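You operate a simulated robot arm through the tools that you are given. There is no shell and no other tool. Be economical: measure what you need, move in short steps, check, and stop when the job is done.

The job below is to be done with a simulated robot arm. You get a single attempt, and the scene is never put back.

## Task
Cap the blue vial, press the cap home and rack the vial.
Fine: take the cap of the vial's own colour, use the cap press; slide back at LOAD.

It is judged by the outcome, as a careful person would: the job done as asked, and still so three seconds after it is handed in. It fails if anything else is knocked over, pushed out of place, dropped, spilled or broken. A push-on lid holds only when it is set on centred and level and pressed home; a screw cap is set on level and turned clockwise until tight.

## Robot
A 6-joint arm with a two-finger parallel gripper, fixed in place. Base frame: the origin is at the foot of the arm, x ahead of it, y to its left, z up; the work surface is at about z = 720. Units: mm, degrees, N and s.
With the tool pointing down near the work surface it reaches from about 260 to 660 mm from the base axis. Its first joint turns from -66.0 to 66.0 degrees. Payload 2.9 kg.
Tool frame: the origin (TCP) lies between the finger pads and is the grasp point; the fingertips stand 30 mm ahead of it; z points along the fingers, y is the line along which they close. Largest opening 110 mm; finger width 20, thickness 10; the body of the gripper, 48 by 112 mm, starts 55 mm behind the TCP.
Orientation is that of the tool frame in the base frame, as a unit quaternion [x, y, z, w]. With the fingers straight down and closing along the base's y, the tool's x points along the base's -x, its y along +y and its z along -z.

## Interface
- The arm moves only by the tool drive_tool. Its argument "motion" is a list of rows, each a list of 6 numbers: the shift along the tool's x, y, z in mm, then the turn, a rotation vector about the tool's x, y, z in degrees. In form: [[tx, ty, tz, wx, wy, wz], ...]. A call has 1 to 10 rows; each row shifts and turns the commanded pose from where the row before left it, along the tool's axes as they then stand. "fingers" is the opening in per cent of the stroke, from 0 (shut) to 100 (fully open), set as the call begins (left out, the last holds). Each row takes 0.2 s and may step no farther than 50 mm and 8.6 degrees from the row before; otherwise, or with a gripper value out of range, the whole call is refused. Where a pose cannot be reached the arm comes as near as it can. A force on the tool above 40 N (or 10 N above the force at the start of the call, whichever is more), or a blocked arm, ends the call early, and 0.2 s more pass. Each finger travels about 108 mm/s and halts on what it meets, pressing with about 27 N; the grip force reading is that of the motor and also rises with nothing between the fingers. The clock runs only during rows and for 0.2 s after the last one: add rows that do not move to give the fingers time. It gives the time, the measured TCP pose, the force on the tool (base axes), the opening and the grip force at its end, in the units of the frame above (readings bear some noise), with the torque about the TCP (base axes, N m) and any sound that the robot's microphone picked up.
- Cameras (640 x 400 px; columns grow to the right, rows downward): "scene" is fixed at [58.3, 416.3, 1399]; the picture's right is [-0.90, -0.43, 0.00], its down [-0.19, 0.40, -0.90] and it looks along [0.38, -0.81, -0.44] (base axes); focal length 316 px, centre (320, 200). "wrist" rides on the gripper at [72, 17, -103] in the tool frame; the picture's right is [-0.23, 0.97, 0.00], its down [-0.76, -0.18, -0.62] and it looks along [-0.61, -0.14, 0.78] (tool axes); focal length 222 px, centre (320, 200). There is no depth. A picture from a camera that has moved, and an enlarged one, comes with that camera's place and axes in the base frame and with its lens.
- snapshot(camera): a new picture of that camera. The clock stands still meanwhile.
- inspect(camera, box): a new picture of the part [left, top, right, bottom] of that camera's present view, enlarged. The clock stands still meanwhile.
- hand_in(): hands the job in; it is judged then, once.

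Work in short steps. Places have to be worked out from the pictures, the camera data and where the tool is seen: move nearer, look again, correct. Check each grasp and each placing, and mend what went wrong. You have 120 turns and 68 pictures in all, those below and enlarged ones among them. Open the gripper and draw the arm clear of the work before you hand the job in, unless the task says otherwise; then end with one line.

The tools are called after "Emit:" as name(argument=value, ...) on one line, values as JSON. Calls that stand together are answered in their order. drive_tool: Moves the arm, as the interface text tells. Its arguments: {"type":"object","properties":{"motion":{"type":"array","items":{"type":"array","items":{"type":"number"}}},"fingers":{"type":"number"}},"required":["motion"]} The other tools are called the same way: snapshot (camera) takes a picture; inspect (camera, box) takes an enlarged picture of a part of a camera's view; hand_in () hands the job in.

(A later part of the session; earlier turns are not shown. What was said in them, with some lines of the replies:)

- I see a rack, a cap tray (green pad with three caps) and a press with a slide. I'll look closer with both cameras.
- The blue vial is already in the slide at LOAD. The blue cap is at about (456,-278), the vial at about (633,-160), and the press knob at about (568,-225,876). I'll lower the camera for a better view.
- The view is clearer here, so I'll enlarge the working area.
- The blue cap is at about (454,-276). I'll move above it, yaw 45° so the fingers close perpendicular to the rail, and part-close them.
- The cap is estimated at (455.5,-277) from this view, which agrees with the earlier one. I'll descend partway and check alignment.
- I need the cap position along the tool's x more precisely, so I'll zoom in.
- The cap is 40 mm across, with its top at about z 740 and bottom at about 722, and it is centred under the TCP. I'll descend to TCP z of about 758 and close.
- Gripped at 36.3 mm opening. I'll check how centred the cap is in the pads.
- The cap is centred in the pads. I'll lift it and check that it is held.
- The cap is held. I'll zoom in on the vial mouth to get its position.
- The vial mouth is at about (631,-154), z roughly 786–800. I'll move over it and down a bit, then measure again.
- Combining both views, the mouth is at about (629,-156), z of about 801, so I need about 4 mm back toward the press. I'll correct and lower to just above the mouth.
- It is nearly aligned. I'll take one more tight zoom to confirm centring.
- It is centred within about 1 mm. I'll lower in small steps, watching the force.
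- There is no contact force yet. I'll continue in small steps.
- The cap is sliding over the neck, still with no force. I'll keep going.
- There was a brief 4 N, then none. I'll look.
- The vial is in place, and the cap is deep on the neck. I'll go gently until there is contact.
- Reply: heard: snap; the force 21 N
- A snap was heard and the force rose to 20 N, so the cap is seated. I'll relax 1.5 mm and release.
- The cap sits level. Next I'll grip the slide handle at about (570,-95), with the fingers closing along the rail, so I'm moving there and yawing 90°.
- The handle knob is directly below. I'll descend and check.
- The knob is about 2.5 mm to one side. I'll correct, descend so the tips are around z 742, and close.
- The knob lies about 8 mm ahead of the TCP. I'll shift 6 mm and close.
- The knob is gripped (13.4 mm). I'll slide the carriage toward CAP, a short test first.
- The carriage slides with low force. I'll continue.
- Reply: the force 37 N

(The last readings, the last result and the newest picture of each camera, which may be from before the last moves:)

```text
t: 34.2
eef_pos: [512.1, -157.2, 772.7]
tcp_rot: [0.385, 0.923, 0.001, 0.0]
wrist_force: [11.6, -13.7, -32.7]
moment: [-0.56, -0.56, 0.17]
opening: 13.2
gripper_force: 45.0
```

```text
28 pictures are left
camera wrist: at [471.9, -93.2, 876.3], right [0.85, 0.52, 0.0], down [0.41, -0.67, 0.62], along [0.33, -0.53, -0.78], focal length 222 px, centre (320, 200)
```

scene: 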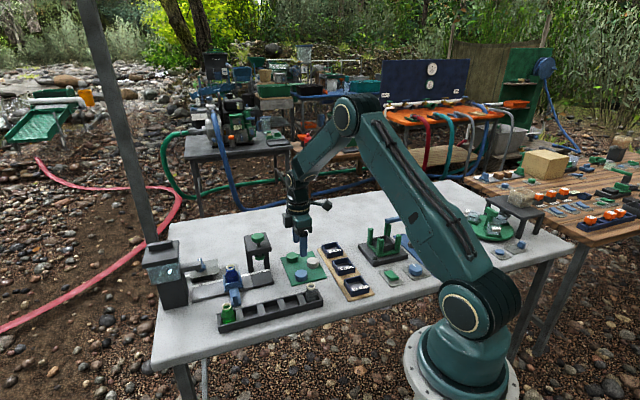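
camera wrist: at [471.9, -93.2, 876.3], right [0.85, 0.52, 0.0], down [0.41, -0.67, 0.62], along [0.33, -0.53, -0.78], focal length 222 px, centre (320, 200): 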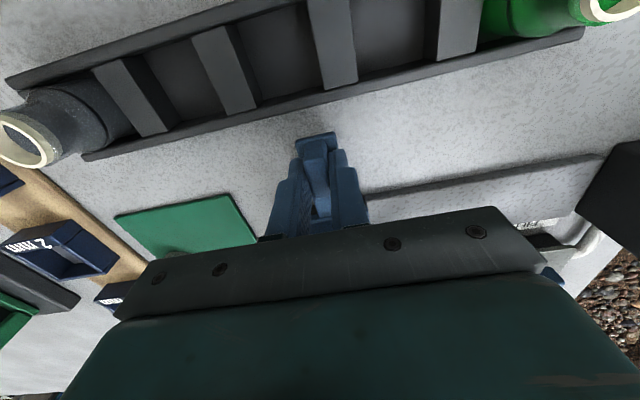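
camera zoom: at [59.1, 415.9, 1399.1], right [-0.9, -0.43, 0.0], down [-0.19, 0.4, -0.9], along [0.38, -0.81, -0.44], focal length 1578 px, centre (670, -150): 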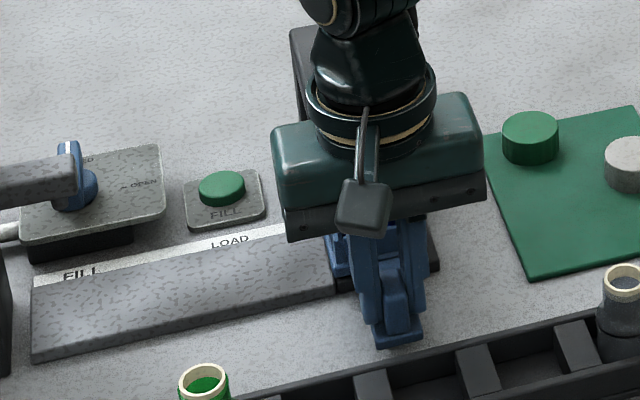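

Side and downward forces are building, so my path is drifting slightly off the rail. I'll relieve it and continue in small steps.

Emit:
drive_tool(motion=[[-1, 0, 1, 0, 0, 0], [0, 0, 0, 0, 0, 0]])

Emit:
drive_tool(motion=[[-0.5, 0, 1, 0, 0, 0], [0, -2, 0, 0, 0, 0], [0, 0, 0, 0, 0, 0]])

```text
t: 34.8
eef_pos: [512.0, -156.6, 772.8]
tcp_rot: [0.383, 0.924, 0.001, -0.001]
wrist_force: [3.2, -4.8, -17.0]
moment: [-0.46, -0.36, 0.07]
opening: 13.3
gripper_force: 45.2
```

```text
t: 35.6
eef_pos: [511.1, -157.8, 773.8]
tcp_rot: [0.382, 0.924, 0.001, -0.001]
wrist_force: [-11.5, 10.4, 20.6]
moment: [0.35, 0.39, 0.08]
opening: 13.6
gripper_force: 44.9
```

Slightly overcorrected, so I'll back off half of that and step on along the rail.

Emit:
drive_tool(motion=[[0.6, 0, -0.7, 0, 0, 0], [0, -2, 0, 0, 0, 0], [0, -2, 0, 0, 0, 0], [0, 0, 0, 0, 0, 0]])

Emit:
drive_tool(motion=[[0, -2, 0, 0, 0, 0], [0, 0, 0, 0, 0, 0]])

```text
t: 36.6
eef_pos: [508.4, -160.5, 773.2]
tcp_rot: [0.384, 0.923, 0.001, 0.0]
wrist_force: [-10.4, 10.0, 24.4]
moment: [0.17, 0.22, 0.13]
opening: 13.5
gripper_force: 45.2
```

```text
t: 37.2
eef_pos: [507.1, -161.5, 774.3]
tcp_rot: [0.383, 0.924, 0.001, 0.001]
wrist_force: [-4.1, 17.3, 29.4]
moment: [0.47, 0.49, 0.04]
opening: 13.4
gripper_force: 45.6
```

Along-rail resistance is starting at about 89 mm of travel. I'll relieve the side load and probe 2 mm more.

Emit:
drive_tool(motion=[[0.6, 0, -0.9, 0, 0, 0], [0, -1.5, 0, 0, 0, 0], [0, 0, 0, 0, 0, 0]])

Emit:
drive_tool(motion=[[0, -1.5, 0, 0, 0, 0], [0, 0, 0, 0, 0, 0]])

```text
t: 38.0
eef_pos: [507.4, -162.5, 772.5]
tcp_rot: [0.382, 0.924, 0.003, 0.002]
wrist_force: [16.8, 20.2, 12.5]
moment: [-0.21, -0.28, -0.13]
opening: 13.3
gripper_force: 45.0
```

```text
t: 38.6
eef_pos: [507.0, -161.5, 773.2]
tcp_rot: [0.38, 0.925, 0.003, 0.003]
wrist_force: [29.6, 21.8, -3.4]
moment: [-0.21, -0.32, -0.23]
opening: 13.5
gripper_force: 45.1
```

That's the end stop at 90 mm of travel. I'll relieve the load, open, and rise.

Emit:
drive_tool(motion=[[0, 2.5, 0, 0, 0, 0], [0, 0, 0, 0, 0, 0]])

Emit:
drive_tool(motion=[[0, 0, 0, 0, 0, 0], [0, 0, 0, 0, 0, 0], [0, 0, -20, 0, 0, 0], [0, 0, -45, 0, 0, 0], [0, 0, -45, 0, 0, 0], [0, 0, -45, 0, 0, 0], [0, 0, -25, 0, 0, 0], [0, 0, 0, 0, 0, 0]], fingers=40)

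Emit:
snapshot(camera="wrist")

Emit:
inspect(camera="scene", box=[210, 220, 290, 300])

```text
t: 39.2
eef_pos: [505.9, -162.0, 772.7]
tcp_rot: [0.383, 0.924, 0.002, 0.002]
wrist_force: [21.7, 16.5, -0.6]
moment: [-0.4, -0.67, 0.04]
opening: 13.2
gripper_force: 45.1
```

```text
t: 41.0
eef_pos: [505.6, -162.5, 954.8]
tcp_rot: [0.385, 0.923, 0.0, 0.001]
wrist_force: [-0.3, -0.6, -0.1]
moment: [-0.02, 0.03, -0.01]
opening: 44.2
gripper_force: 0.1
```

```text
27 pictures are left
camera wrist: at [465.5, -98.6, 1057.8], right [0.85, 0.53, 0.0], down [0.41, -0.67, 0.62], along [0.33, -0.53, -0.78], focal length 222 px, centre (320, 200)
```

wrist: 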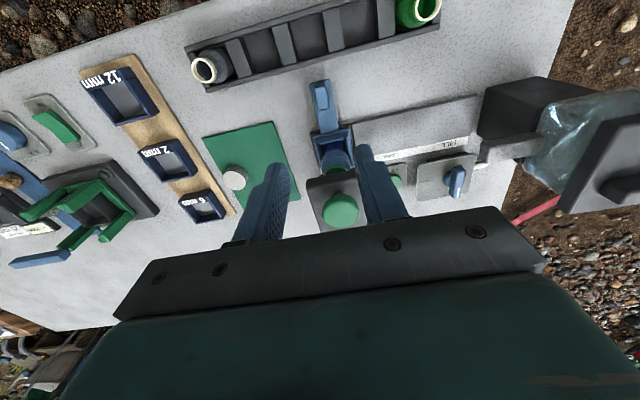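

```text
5.00 times, centred on (250, 260) of scene
camera zoom: at [58.3, 416.3, 1399.0], right [-0.9, -0.43, 0.0], down [-0.19, 0.4, -0.9], along [0.38, -0.81, -0.44], focal length 1578 px, centre (670, -100)
```

zoom: 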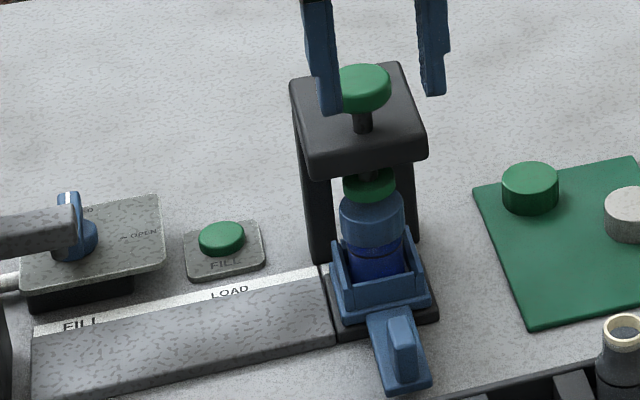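

The carriage is under the ram at CAP, and the knob is at about (567,-220), top at about z 882. I'll close the fingers and move above the knob.

Emit:
drive_tool(motion=[[0, 0, 0, 0, 0, 0], [-42, 1, 0, 0, 0, 0], [-41.7, 1, 0, 0, 0, 0], [0, 0, 20, 0, 0, 0], [0, 0, 0, 0, 0, 0]], fingers=0)

Emit:
inspect(camera="scene", box=[210, 210, 290, 290])

Emit:
inspect(camera="wrist", box=[230, 80, 420, 200])

```text
t: 42.2
eef_pos: [565.1, -220.5, 933.7]
tcp_rot: [0.384, 0.923, 0.001, 0.0]
wrist_force: [0.1, -0.8, -0.5]
moment: [-0.02, 0.01, -0.01]
opening: 0.0
gripper_force: 27.1
```

```text
5.00 times, centred on (250, 250) of scene
camera zoom: at [58.4, 416.3, 1399.0], right [-0.9, -0.43, 0.0], down [-0.19, 0.4, -0.9], along [0.38, -0.81, -0.44], focal length 1578 px, centre (670, -50)
```

zoom: 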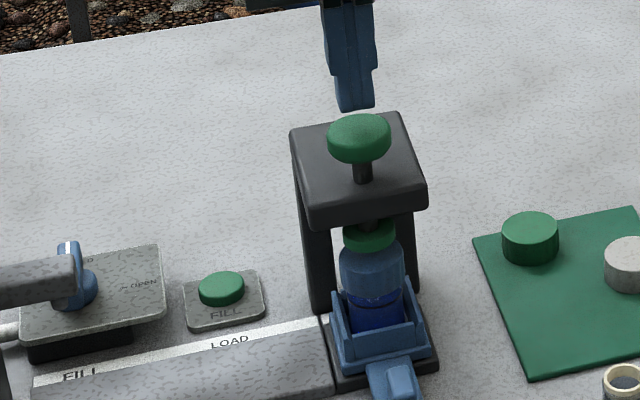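

```text
3.33 times, centred on (325, 140) of wrist
camera zoom: at [526.2, -156.1, 1037.4], right [0.85, 0.53, 0.0], down [0.41, -0.67, 0.62], along [0.33, -0.53, -0.78], focal length 740 px, centre (303, 400)
```

zoom: 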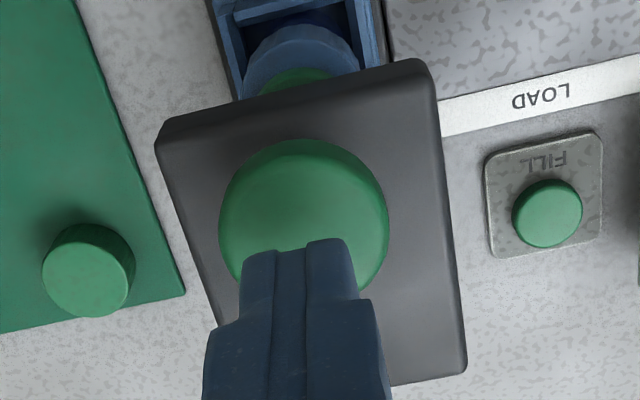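

It is aligned over the knob. I'll press down in small steps.

Emit:
drive_tool(motion=[[0, 0, 8, 0, 0, 0], [0, 0, 6, 0, 0, 0], [0, 0, 3, 0, 0, 0], [0, 0, 3, 0, 0, 0], [0, 0, 3, 0, 0, 0], [0, 0, 0, 0, 0, 0]])

Emit:
drive_tool(motion=[[0, 0, 2, 0, 0, 0], [0, 0, 2, 0, 0, 0], [0, 0, 2, 0, 0, 0], [0, 0, 0, 0, 0, 0]])

```text
t: 43.6
eef_pos: [566.3, -220.9, 910.6]
tcp_rot: [0.385, 0.923, -0.001, 0.0]
wrist_force: [1.5, 0.8, 2.3]
moment: [0.03, 0.0, 0.06]
opening: 0.0
gripper_force: 27.3
heard: click
```

```text
t: 44.6
eef_pos: [564.7, -221.0, 908.7]
tcp_rot: [0.385, 0.923, 0.001, 0.001]
wrist_force: [-4.5, 0.8, 8.3]
moment: [0.08, 0.19, 0.0]
opening: 0.0
gripper_force: 26.7
stopped in row 4: the force on the tool passed its limit at 41 N (the readings are from after the stop); the commanded pose is now the measured one
```

A click was heard and then 41 N was reached. I'll press once more to confirm it is home.

Emit:
drive_tool(motion=[[0, 0, 2, 0, 0, 0], [0, 0, 2, 0, 0, 0], [0, 0, 2, 0, 0, 0], [0, 0, 0, 0, 0, 0]])

Emit:
inspect(camera="scene", box=[210, 210, 290, 290])

```text
t: 45.3
eef_pos: [567.0, -222.0, 908.1]
tcp_rot: [0.385, 0.923, 0.0, 0.003]
wrist_force: [-3.2, 0.7, 7.9]
moment: [0.07, 0.18, 0.0]
opening: 0.1
gripper_force: 27.1
stopped in row 3: the force on the tool passed its limit at 44 N (the readings are from after the stop); the commanded pose is now the measured one
```

```text
5.00 times, centred on (250, 250) of scene
camera zoom: at [58.1, 416.4, 1399.0], right [-0.9, -0.43, 0.0], down [-0.19, 0.4, -0.9], along [0.38, -0.81, -0.44], focal length 1578 px, centre (670, -50)
```

zoom: 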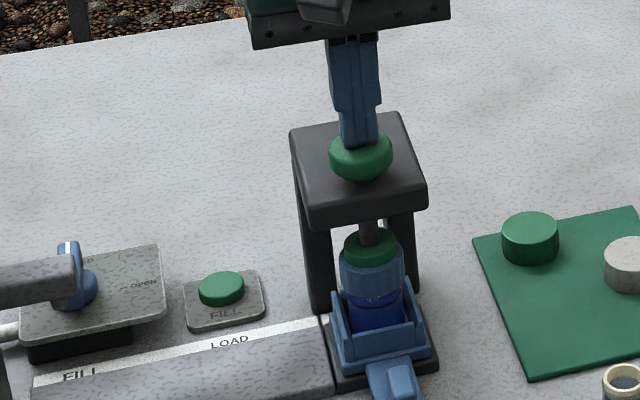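

The ram is firmly on the cap and the cap is home. I'll rise, let the ram return, and go back above the handle with the fingers open.

Emit:
drive_tool(motion=[[0, 0, -20, 0, 0, 0], [0, 0, -25, 0, 0, 0], [42, -1, 0, 0, 0, 0], [41, -1, 0, 0, 0, 0], [0, 0, 45, 0, 0, 0], [0, 0, 45, 0, 0, 0], [0, 0, 0, 0, 0, 0]], fingers=45)

Emit:
inspect(camera="scene", box=[210, 220, 290, 300])

Emit:
snapshot(camera="wrist")

```text
t: 46.9
eef_pos: [504.9, -164.4, 862.0]
tcp_rot: [0.385, 0.923, -0.001, 0.003]
wrist_force: [0.0, 0.3, 0.2]
moment: [0.02, -0.01, -0.05]
opening: 49.4
gripper_force: 0.1
```

```text
5.00 times, centred on (250, 260) of scene
camera zoom: at [58.3, 416.3, 1399.0], right [-0.9, -0.43, 0.0], down [-0.19, 0.4, -0.9], along [0.38, -0.81, -0.44], focal length 1578 px, centre (670, -100)
```

zoom: 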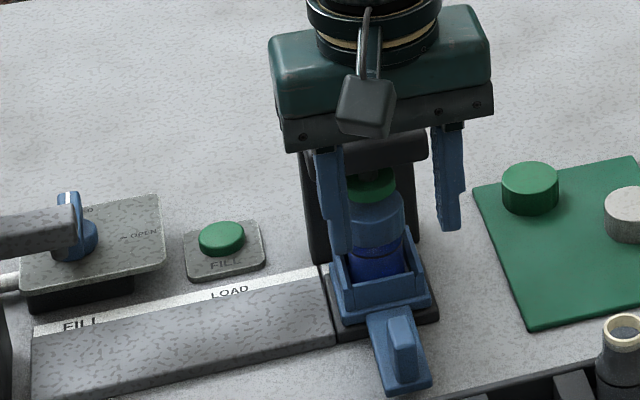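

```text
21 pictures are left
camera wrist: at [465.7, -99.5, 965.1], right [0.85, 0.52, 0.0], down [0.41, -0.66, 0.63], along [0.33, -0.53, -0.78], focal length 222 px, centre (320, 200)
```

wrist: 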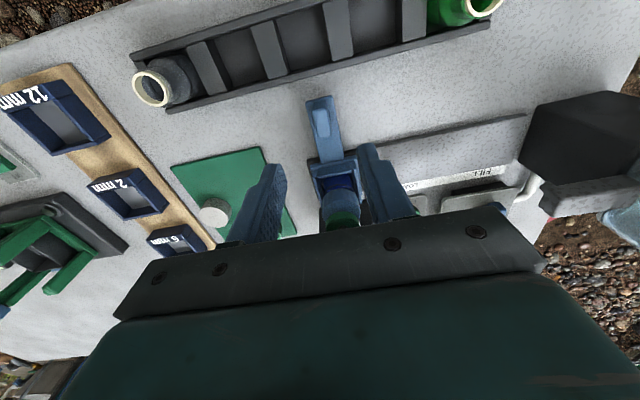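

The ram has sprung back up. I'll descend onto the handle again and grip.

Emit:
drive_tool(motion=[[0.5, 2.5, 40, 0, 0, 0], [0, 0, 35, 0, 0, 0], [0, 0, 14, 0, 0, 0], [0, 0, 0, 0, 0, 0]])

Emit:
drive_tool(motion=[[0, 0, 0, 0, 0, 0], [0, 0, 0, 0, 0, 0], [0, 0, 0, 0, 0, 0]], fingers=0)

```text
t: 47.9
eef_pos: [507.5, -163.0, 771.1]
tcp_rot: [0.385, 0.923, 0.0, 0.002]
wrist_force: [0.5, 0.0, 0.8]
moment: [0.03, -0.03, -0.01]
opening: 49.4
gripper_force: 0.0
```

```text
t: 48.7
eef_pos: [508.0, -162.3, 772.1]
tcp_rot: [0.384, 0.923, 0.001, 0.003]
wrist_force: [5.2, 4.5, -5.0]
moment: [-0.32, -0.17, 0.23]
opening: 13.7
gripper_force: 45.1
```

Gripped. I'll slide back toward LOAD, watching forces.

Emit:
drive_tool(motion=[[0, 5, 0, 0, 0, 0], [0, 10, 0, 0, 0, 0], [0, 10, 0, 0, 0, 0], [0, 10, 0, 0, 0, 0], [0, 0, 0, 0, 0, 0]])

Emit:
drive_tool(motion=[[0, 10, 0, 0, 0, 0], [0, 10, 0, 0, 0, 0], [0, 10, 0, 0, 0, 0], [0, 0, 0, 0, 0, 0]])

```text
t: 49.9
eef_pos: [533.8, -136.8, 772.6]
tcp_rot: [0.385, 0.923, 0.0, 0.0]
wrist_force: [-2.2, 3.2, -13.1]
moment: [-0.68, -0.63, 0.18]
opening: 13.8
gripper_force: 44.7
```

```text
t: 50.9
eef_pos: [554.7, -116.4, 772.6]
tcp_rot: [0.384, 0.923, 0.0, 0.0]
wrist_force: [-10.3, 10.8, -13.1]
moment: [-0.24, -0.15, 0.1]
opening: 13.7
gripper_force: 45.0
```

Emit:
drive_tool(motion=[[0.5, 8, 0.5, 0, 0, 0], [0, 8, 0, 0, 0, 0], [0, 6, 0, 0, 0, 0], [0, 0, 0, 0, 0, 0]])

Emit:
inspect(camera="scene", box=[210, 240, 290, 320])

```text
t: 51.9
eef_pos: [570.5, -101.1, 772.4]
tcp_rot: [0.383, 0.924, 0.001, 0.001]
wrist_force: [-10.4, 11.4, -9.5]
moment: [0.36, 0.56, 0.1]
opening: 13.5
gripper_force: 45.2
```

```text
5.00 times, centred on (250, 280) of scene
camera zoom: at [58.3, 416.5, 1398.9], right [-0.9, -0.43, 0.0], down [-0.19, 0.4, -0.9], along [0.38, -0.81, -0.44], focal length 1578 px, centre (670, -200)
```

zoom: 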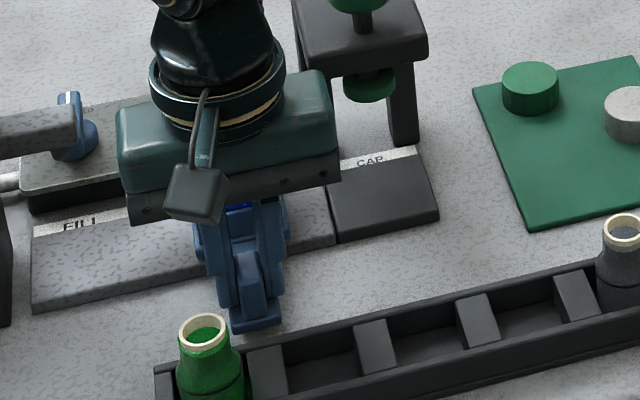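

It is nearly there, about 3 mm short compared with the original picture. I'll nudge it.

Emit:
drive_tool(motion=[[0, 2, 0, 0, 0, 0], [0, 1, 0, 0, 0, 0], [0, 0, 0, 0, 0, 0]])

Emit:
drive_tool(motion=[[0, 0, 0, 0, 0, 0], [0, 0, 0, 0, 0, 0], [0, 0, -20, 0, 0, 0], [0, 0, -45, 0, 0, 0], [0, 0, -45, 0, 0, 0], [0, 0, -45, 0, 0, 0], [0, 0, -20, 0, 0, 0], [0, 0, 0, 0, 0, 0]], fingers=58)

Emit:
inspect(camera="scene", box=[195, 220, 295, 320])

```text
t: 52.7
eef_pos: [571.1, -99.6, 772.7]
tcp_rot: [0.385, 0.923, -0.001, 0.0]
wrist_force: [-16.4, 16.8, -3.0]
moment: [-0.34, -0.27, 0.19]
opening: 13.9
gripper_force: 44.9
```

```text
t: 54.5
eef_pos: [575.1, -99.8, 948.4]
tcp_rot: [0.385, 0.923, 0.0, 0.002]
wrist_force: [0.5, -0.6, 0.2]
moment: [0.01, 0.03, -0.01]
opening: 63.8
gripper_force: 0.1
```

```text
4.00 times, centred on (245, 270) of scene
camera zoom: at [58.3, 416.3, 1399.0], right [-0.9, -0.43, 0.0], down [-0.19, 0.4, -0.9], along [0.38, -0.81, -0.44], focal length 1262 px, centre (620, -80)
```

zoom: 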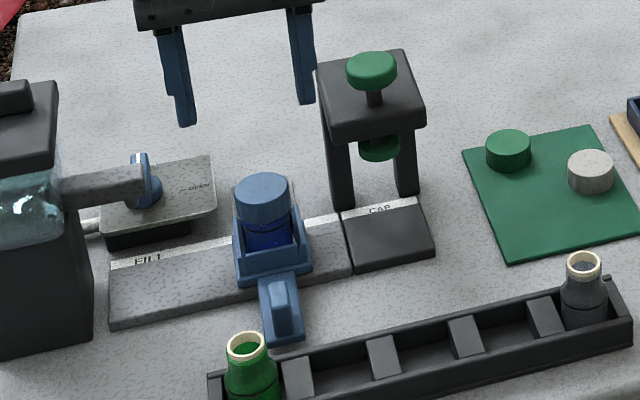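

The carriage sits exactly where it was at LOAD. Next I'll rotate back to the first yaw and go above the capped vial.

Emit:
drive_tool(motion=[[0, 0, 0, 0, 0, -8.2], [0, 0, 0, 0, 0, -8.2], [0, 0, 0, 0, 0, -8.2], [0, 0, 0, 0, 0, -8.2], [0, 0, 0, 0, 0, -8.2], [0, 0, 0, 0, 0, -8.2], [0, 0, 0, 0, 0, -8.2], [0, 0, 0, 0, 0, -8.2], [0, 0, 0, 0, 0, -8.2], [0, 0, 0, 0, 0, -8.2]])

Emit:
drive_tool(motion=[[0, 0, 0, 0, 0, -8.2], [0, -38, 0, 0, 0, 0], [0, -38.4, 0, 0, 0, 0], [0, 0, 40, 0, 0, 0], [0, 0, 0, 0, 0, 0]])

Emit:
snapshot(camera="wrist")

```text
t: 56.7
eef_pos: [571.6, -99.1, 947.3]
tcp_rot: [-0.318, 0.948, -0.002, 0.002]
wrist_force: [-0.2, -0.3, -0.7]
moment: [0.0, 0.0, -0.03]
opening: 63.9
gripper_force: 0.0
```

```text
t: 57.9
eef_pos: [627.9, -150.8, 908.4]
tcp_rot: [-0.383, 0.924, -0.002, 0.002]
wrist_force: [-0.5, 0.3, 0.1]
moment: [-0.01, -0.02, 0.0]
opening: 64.2
gripper_force: 0.0
```

```text
18 pictures are left
camera wrist: at [562.6, -189.6, 1011.3], right [-0.53, 0.85, 0.0], down [0.66, 0.41, 0.63], along [0.53, 0.33, -0.78], focal length 222 px, centre (320, 200)
```

wrist: 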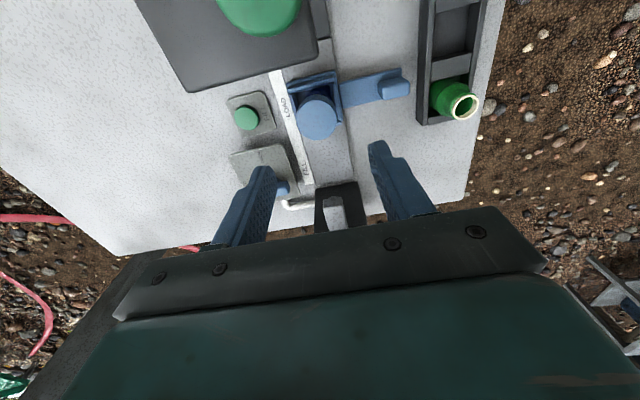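

Emit:
inspect(camera="wrist", box=[240, 65, 400, 165])

```text
4.00 times, centred on (320, 115) of wrist
camera zoom: at [562.6, -189.6, 1011.3], right [-0.53, 0.85, 0.0], down [0.66, 0.41, 0.63], along [0.53, 0.33, -0.78], focal length 888 px, centre (320, 540)
```

zoom: 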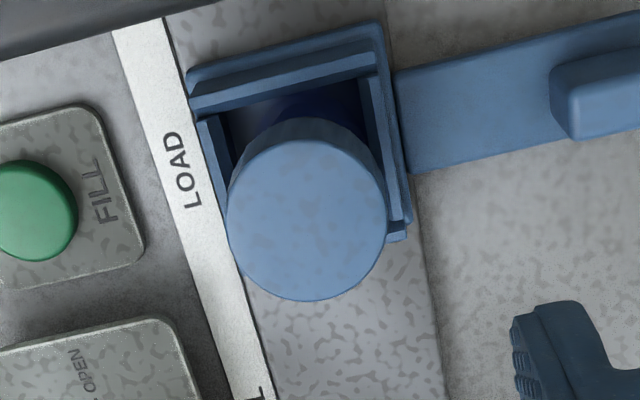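

The cap is at tool offset (1.2,-2.4), matching odometry. I'll centre, descend and grip the cap.

Emit:
drive_tool(motion=[[1.2, -2.4, 35, 0, 0, 0], [0, 0, 35, 0, 0, 0], [0, 0, 15, 0, 0, 0], [0, 0, 12, 0, 0, 0], [0, 0, 0, 0, 0, 0]])

Emit:
drive_tool(motion=[[0, 0, 0, 0, 0, 0], [0, 0, 0, 0, 0, 0], [0, 0, 0, 0, 0, 0]], fingers=0)

Emit:
inspect(camera="scene", box=[210, 230, 290, 310])

```text
t: 59.1
eef_pos: [628.0, -153.9, 810.0]
tcp_rot: [-0.383, 0.924, -0.002, 0.002]
wrist_force: [0.3, -0.3, 0.3]
moment: [0.01, 0.02, 0.02]
opening: 63.6
gripper_force: 0.0
```

```text
t: 59.9
eef_pos: [628.0, -154.0, 809.9]
tcp_rot: [-0.382, 0.924, -0.002, 0.002]
wrist_force: [0.3, -0.1, -1.1]
moment: [0.02, 0.02, 0.03]
opening: 36.1
gripper_force: 27.0
```

```text
5.00 times, centred on (250, 270) of scene
camera zoom: at [58.4, 416.3, 1399.0], right [-0.9, -0.43, 0.0], down [-0.19, 0.4, -0.9], along [0.38, -0.81, -0.44], focal length 1578 px, centre (670, -150)
```

zoom: 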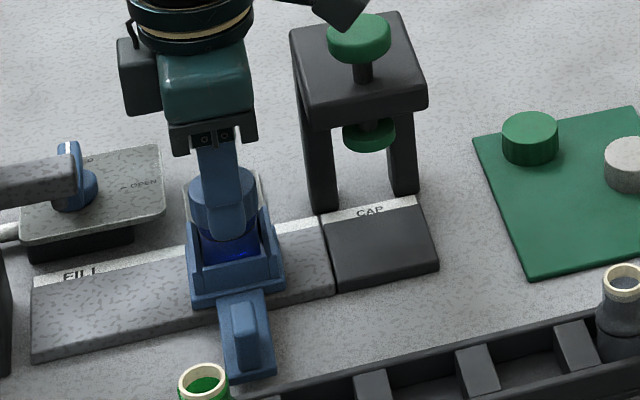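

The cap is gripped at 36 mm. I'll lift straight up.

Emit:
drive_tool(motion=[[0, 0, -6, 0, 0, 0], [0, 0, -12, 0, 0, 0], [0, 0, -25, 0, 0, 0], [0, 0, -35, 0, 0, 0], [0, 0, -35, 0, 0, 0], [0, 0, 0, 0, 0, 0]])

Emit:
inspect(camera="scene", box=[195, 210, 315, 320])

```text
t: 61.3
eef_pos: [626.8, -153.7, 924.9]
tcp_rot: [-0.382, 0.924, -0.001, 0.002]
wrist_force: [-0.1, 0.5, -1.6]
moment: [0.03, 0.01, 0.0]
opening: 36.6
gripper_force: 26.9
```

```text
3.64 times, centred on (255, 265) of scene
camera zoom: at [58.4, 416.3, 1399.0], right [-0.9, -0.43, 0.0], down [-0.19, 0.4, -0.9], along [0.38, -0.81, -0.44], focal length 1147 px, centre (556, -36)
```

zoom: 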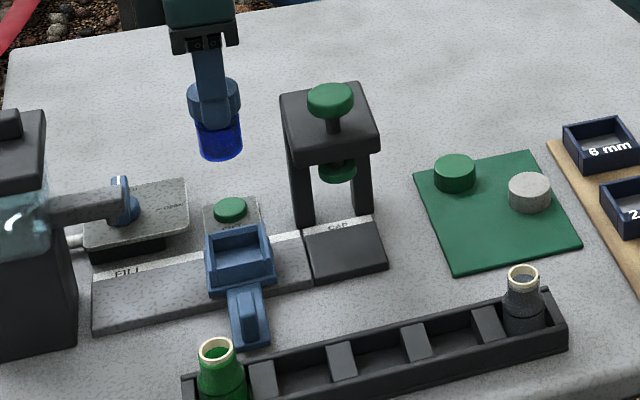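

The vial is lifted and hangs straight. I'll carry it over the middle rack slot (about (462,-114)), going the robot side of the press.

Emit:
drive_tool(motion=[[0, 0, -35, 0, 0, 0], [0, 48.3, 0, 0, 0, 0], [0, 48.3, 0, 0, 0, 0], [0, 48.3, 0, 0, 0, 0], [44, 0, 0, 0, 0, 0], [44, 0, 0, 0, 0, 0], [0, 0, 0, 0, 0, 0]])

Emit:
snapshot(camera="wrist")

```text
t: 62.9
eef_pos: [459.4, -115.2, 960.1]
tcp_rot: [-0.383, 0.924, -0.002, 0.002]
wrist_force: [-0.2, 0.6, -0.5]
moment: [0.01, 0.0, 0.01]
opening: 36.3
gripper_force: 27.0
```

```text
14 pictures are left
camera wrist: at [395.3, -153.6, 1062.5], right [-0.53, 0.85, 0.0], down [0.66, 0.41, 0.63], along [0.53, 0.33, -0.78], focal length 222 px, centre (320, 200)
```

wrist: 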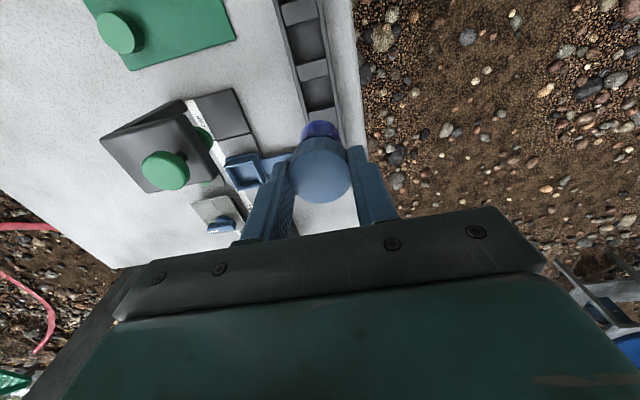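

Emit:
inspect(camera="wrist", box=[240, 10, 400, 145])

```text
2.96 times, centred on (320, 78) of wrist
camera zoom: at [395.3, -153.6, 1062.5], right [-0.53, 0.85, 0.0], down [0.66, 0.41, 0.63], along [0.53, 0.33, -0.78], focal length 658 px, centre (320, 563)
```

zoom: 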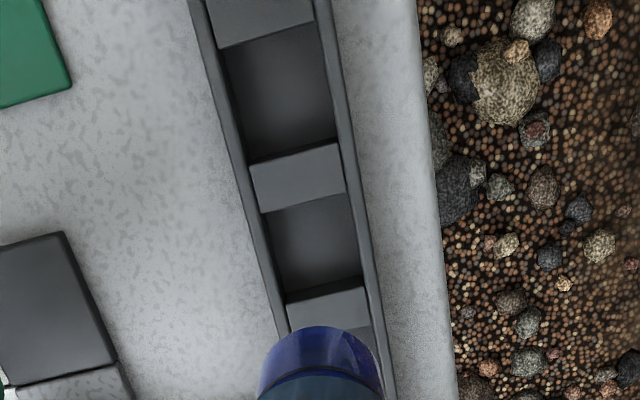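

The middle slot centre is about (463,-116), so I'll shift (-1.5,-3.4) in the tool frame. Then I'll lower the vial to just above the rack.

Emit:
drive_tool(motion=[[-1.5, -3.4, 40, 0, 0, 0], [0, 0, 40, 0, 0, 0], [0, 0, 35, 0, 0, 0], [0, 0, 0, 0, 0, 0]])

Emit:
inspect(camera="scene", box=[235, 245, 315, 325])

Emit:
inspect(camera="wrist", box=[220, 50, 420, 175])

```text
t: 63.9
eef_pos: [464.2, -114.4, 844.2]
tcp_rot: [-0.382, 0.924, -0.002, 0.002]
wrist_force: [-0.1, 0.1, -0.7]
moment: [0.05, 0.04, -0.03]
opening: 36.4
gripper_force: 26.8
```

```text
5.00 times, centred on (275, 285) of scene
camera zoom: at [58.4, 416.3, 1399.0], right [-0.9, -0.43, 0.0], down [-0.19, 0.4, -0.9], along [0.38, -0.81, -0.44], focal length 1578 px, centre (545, -225)
```

zoom: 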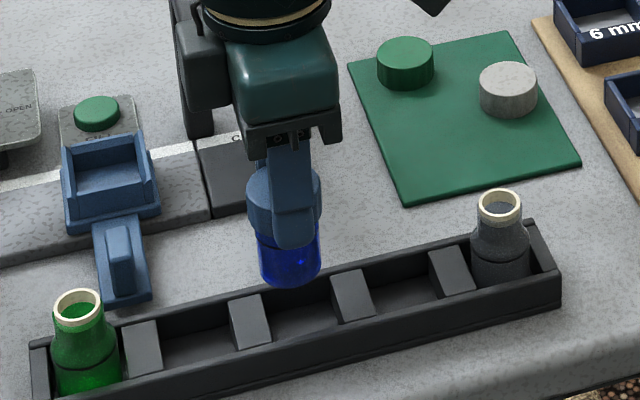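

```text
3.20 times, centred on (320, 112) of wrist
camera zoom: at [400.5, -153.2, 946.6], right [-0.53, 0.85, 0.0], down [0.66, 0.41, 0.63], along [0.53, 0.33, -0.78], focal length 711 px, centre (320, 480)
```

zoom: 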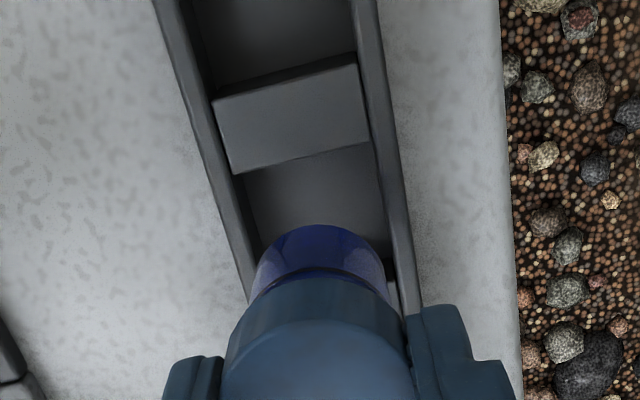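

Both views say the slot centre is about 3.7 mm further along tool +x. I'll correct and lower to the rack's rim.

Emit:
drive_tool(motion=[[3.7, -0.3, 10, 0, 0, 0], [0, 0, 6, 0, 0, 0], [0, 0, 0, 0, 0, 0]])

Emit:
inspect(camera="scene", box=[250, 260, 300, 310])

Emit:
inspect(camera="wrist", box=[220, 50, 420, 175])

```text
t: 64.7
eef_pos: [462.8, -118.2, 828.9]
tcp_rot: [-0.382, 0.924, -0.002, 0.002]
wrist_force: [-0.5, 0.5, -0.5]
moment: [0.01, 0.01, 0.02]
opening: 36.4
gripper_force: 27.1
```

```text
8.00 times, centred on (275, 285) of scene
camera zoom: at [58.4, 416.3, 1399.0], right [-0.9, -0.43, 0.0], down [-0.19, 0.4, -0.9], along [0.38, -0.81, -0.44], focal length 2524 px, centre (680, -480)
```

zoom: 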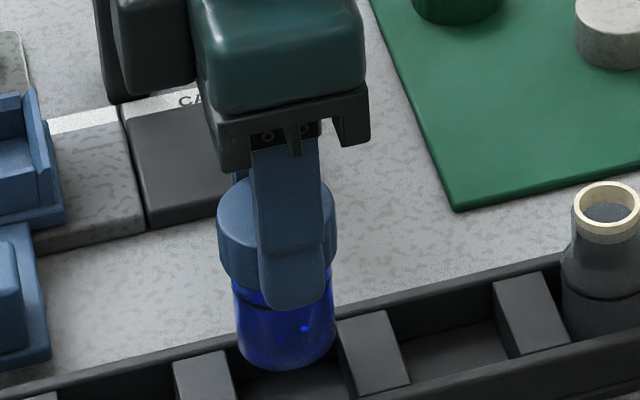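

```text
3.20 times, centred on (320, 112) of wrist
camera zoom: at [398.5, -156.8, 931.1], right [-0.53, 0.85, 0.0], down [0.66, 0.41, 0.63], along [0.53, 0.33, -0.78], focal length 711 px, centre (320, 480)
```

zoom: 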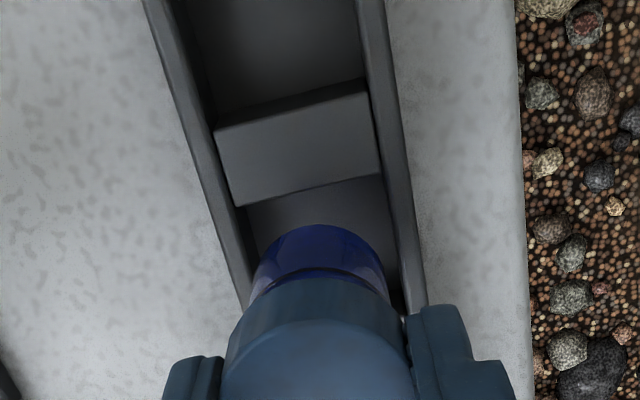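

The vial is over the slot, about 1.2 mm short along tool +x and fine laterally. I'll correct and lower slowly.

Emit:
drive_tool(motion=[[1.2, 0, 4, 0, 0, 0], [0, 0, 3, 0, 0, 0], [0, 0, 3, 0, 0, 0], [0, 0, 0, 0, 0, 0]])

Emit:
drive_tool(motion=[[0, 0, 3, 0, 0, 0], [0, 0, 3, 0, 0, 0], [0, 0, 0, 0, 0, 0]])

Emit:
inspect(camera="scene", box=[250, 260, 300, 310])

```text
t: 65.7
eef_pos: [462.5, -119.2, 817.1]
tcp_rot: [-0.381, 0.924, -0.002, 0.001]
wrist_force: [0.3, -0.5, -0.7]
moment: [-0.02, 0.02, 0.02]
opening: 36.3
gripper_force: 27.2
```

```text
t: 66.5
eef_pos: [463.9, -119.1, 811.4]
tcp_rot: [-0.381, 0.924, -0.002, 0.002]
wrist_force: [-0.3, -0.8, -0.9]
moment: [0.0, 0.01, 0.03]
opening: 36.0
gripper_force: 26.8
```

```text
8.00 times, centred on (275, 285) of scene
camera zoom: at [58.4, 416.3, 1399.0], right [-0.9, -0.43, 0.0], down [-0.19, 0.4, -0.9], along [0.38, -0.81, -0.44], focal length 2524 px, centre (680, -480)
```

zoom: 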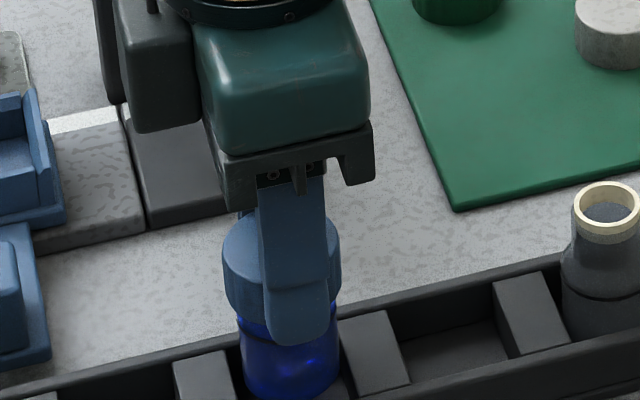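

The vial is between the dividers with no force. I'll continue down until it touches the floor.

Emit:
drive_tool(motion=[[0, 0, 2.5, 0, 0, 0], [0, 0, 2, 0, 0, 0], [0, 0, 0, 0, 0, 0]])

Emit:
drive_tool(motion=[[0, 0, 2, 0, 0, 0], [0, 0, 0, 0, 0, 0]])

Emit:
drive_tool(motion=[[0, 0, 2, 0, 0, 0], [0, 0, 0, 0, 0, 0]])

```text
t: 67.3
eef_pos: [464.0, -120.7, 808.5]
tcp_rot: [-0.382, 0.924, -0.003, 0.002]
wrist_force: [-0.2, -0.7, 0.7]
moment: [-0.03, -0.01, 0.01]
opening: 36.6
gripper_force: 27.0
```

```text
t: 67.9
eef_pos: [461.9, -119.2, 805.5]
tcp_rot: [-0.382, 0.924, -0.002, 0.001]
wrist_force: [0.0, -0.4, -0.6]
moment: [-0.01, 0.0, 0.04]
opening: 36.2
gripper_force: 27.5
```

```text
t: 68.5
eef_pos: [463.9, -119.9, 803.5]
tcp_rot: [-0.382, 0.924, -0.002, 0.002]
wrist_force: [0.3, 0.9, -0.6]
moment: [-0.02, 0.02, 0.03]
opening: 36.4
gripper_force: 27.1
```

Emit:
drive_tool(motion=[[0, 0, 1.5, 0, 0, 0], [0, 0, 0, 0, 0, 0]])

Emit:
drive_tool(motion=[[0, 0, 1.5, 0, 0, 0], [0, 0, 0, 0, 0, 0]])

Emit:
drive_tool(motion=[[0, 0, 1.5, 0, 0, 0], [0, 0, 0, 0, 0, 0]])

```text
t: 69.1
eef_pos: [462.2, -120.0, 802.4]
tcp_rot: [-0.382, 0.924, -0.002, 0.002]
wrist_force: [-0.2, 0.7, -0.8]
moment: [-0.02, 0.03, 0.01]
opening: 36.5
gripper_force: 27.2
```

```text
t: 69.7
eef_pos: [462.9, -118.9, 800.6]
tcp_rot: [-0.382, 0.924, -0.001, 0.002]
wrist_force: [-0.1, -0.1, -0.3]
moment: [0.01, 0.02, -0.01]
opening: 36.4
gripper_force: 27.3
```

```text
t: 70.3
eef_pos: [463.7, -119.6, 798.1]
tcp_rot: [-0.381, 0.924, -0.002, 0.002]
wrist_force: [-0.2, -0.3, -0.8]
moment: [0.02, -0.03, 0.0]
opening: 36.4
gripper_force: 27.1
```

Emit:
inspect(camera="scene", box=[230, 255, 320, 325])

Emit:
drive_tool(motion=[[0, 0, 1.5, 0, 0, 0], [0, 0, 0, 0, 0, 0]])

Emit:
drive_tool(motion=[[0, 0, 1.5, 0, 0, 0], [0, 0, 0, 0, 0, 0]])

```text
5.71 times, centred on (275, 290) of scene
camera zoom: at [58.4, 416.3, 1399.0], right [-0.9, -0.43, 0.0], down [-0.19, 0.4, -0.9], along [0.38, -0.81, -0.44], focal length 1803 px, centre (577, -314)
```

zoom: 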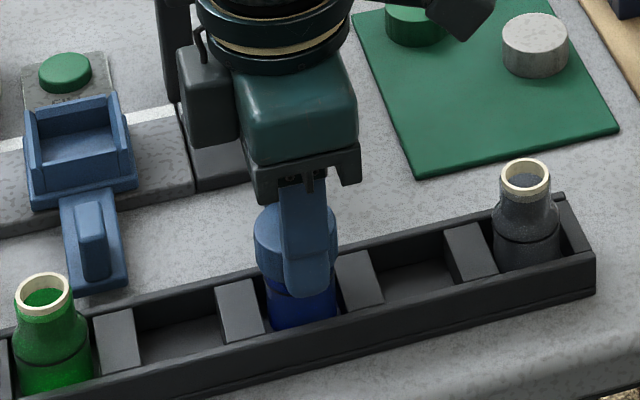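

```text
t: 70.9
eef_pos: [463.6, -119.6, 795.7]
tcp_rot: [-0.382, 0.924, -0.003, 0.001]
wrist_force: [0.0, 0.0, -1.2]
moment: [-0.04, -0.01, 0.02]
opening: 36.3
gripper_force: 27.5
```

```text
t: 71.5
eef_pos: [464.0, -118.5, 796.3]
tcp_rot: [-0.383, 0.924, -0.001, 0.002]
wrist_force: [-1.3, 2.6, 11.3]
moment: [0.15, 0.16, -0.03]
opening: 35.8
gripper_force: 26.6
```

Floor contact at 11 N. I'll relieve slightly, release and rise.

Emit:
drive_tool(motion=[[0, 0, -0.8, 0, 0, 0], [0, 0, 0, 0, 0, 0]])

Emit:
drive_tool(motion=[[0, 0, 0, 0, 0, 0], [0, 0, 0, 0, 0, 0], [0, 0, -20, 0, 0, 0], [0, 0, -40, 0, 0, 0], [0, 0, -45, 0, 0, 0], [0, 0, -45, 0, 0, 0], [0, 0, -45, 0, 0, 0], [0, 0, 0, 0, 0, 0]], fingers=55)

Emit:
inspect(camera="scene", box=[190, 210, 330, 330])

```text
t: 72.1
eef_pos: [462.5, -120.4, 795.9]
tcp_rot: [-0.383, 0.924, -0.002, 0.004]
wrist_force: [1.3, 1.9, 5.7]
moment: [0.08, -0.07, 0.0]
opening: 36.5
gripper_force: 26.9
```

```text
t: 73.9
eef_pos: [461.5, -120.3, 991.8]
tcp_rot: [-0.382, 0.924, -0.002, 0.002]
wrist_force: [-0.4, 0.5, -0.7]
moment: [0.01, -0.01, -0.01]
opening: 60.6
gripper_force: 0.0
```

```text
3.33 times, centred on (260, 270) of scene
camera zoom: at [58.3, 416.3, 1399.0], right [-0.9, -0.43, 0.0], down [-0.19, 0.4, -0.9], along [0.38, -0.81, -0.44], focal length 1052 px, centre (520, -33)
```

zoom: 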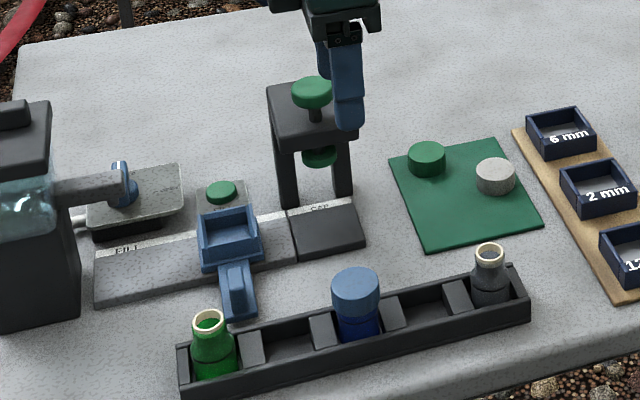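

The vial stands in the rack with its cap level, and the slide is at LOAD. I'll draw the arm further up and take a last close look.

Emit:
drive_tool(motion=[[0, 0, -45, 0, 0, 0], [0, 0, -45, 0, 0, 0], [0, 0, 0, 0, 0, 0]])

Emit:
inspect(camera="scene", box=[235, 265, 305, 325])

```text
t: 74.7
eef_pos: [458.5, -119.1, 1083.2]
tcp_rot: [-0.382, 0.924, -0.002, 0.002]
wrist_force: [0.6, 0.4, -0.1]
moment: [0.0, -0.02, 0.02]
opening: 60.3
gripper_force: 0.0
```

```text
6.67 times, centred on (270, 295) of scene
camera zoom: at [58.3, 416.3, 1399.0], right [-0.9, -0.43, 0.0], down [-0.19, 0.4, -0.9], along [0.38, -0.81, -0.44], focal length 2104 px, centre (653, -433)
```

zoom: 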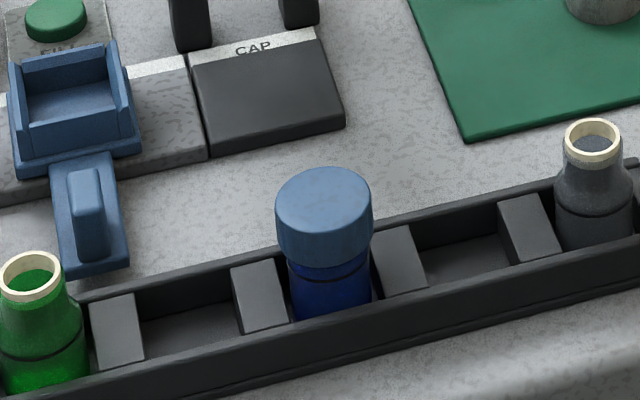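

All is in place: the vial is upright in the rack, capped level, and the arm is clear. I'm handing in.

Emit:
hand_in()

```text
The job is handed in.
```

The blue vial has its own blue cap, pressed home with the cap press, and stands in the middle slot of the rack; the slide is back at LOAD and the arm is clear.
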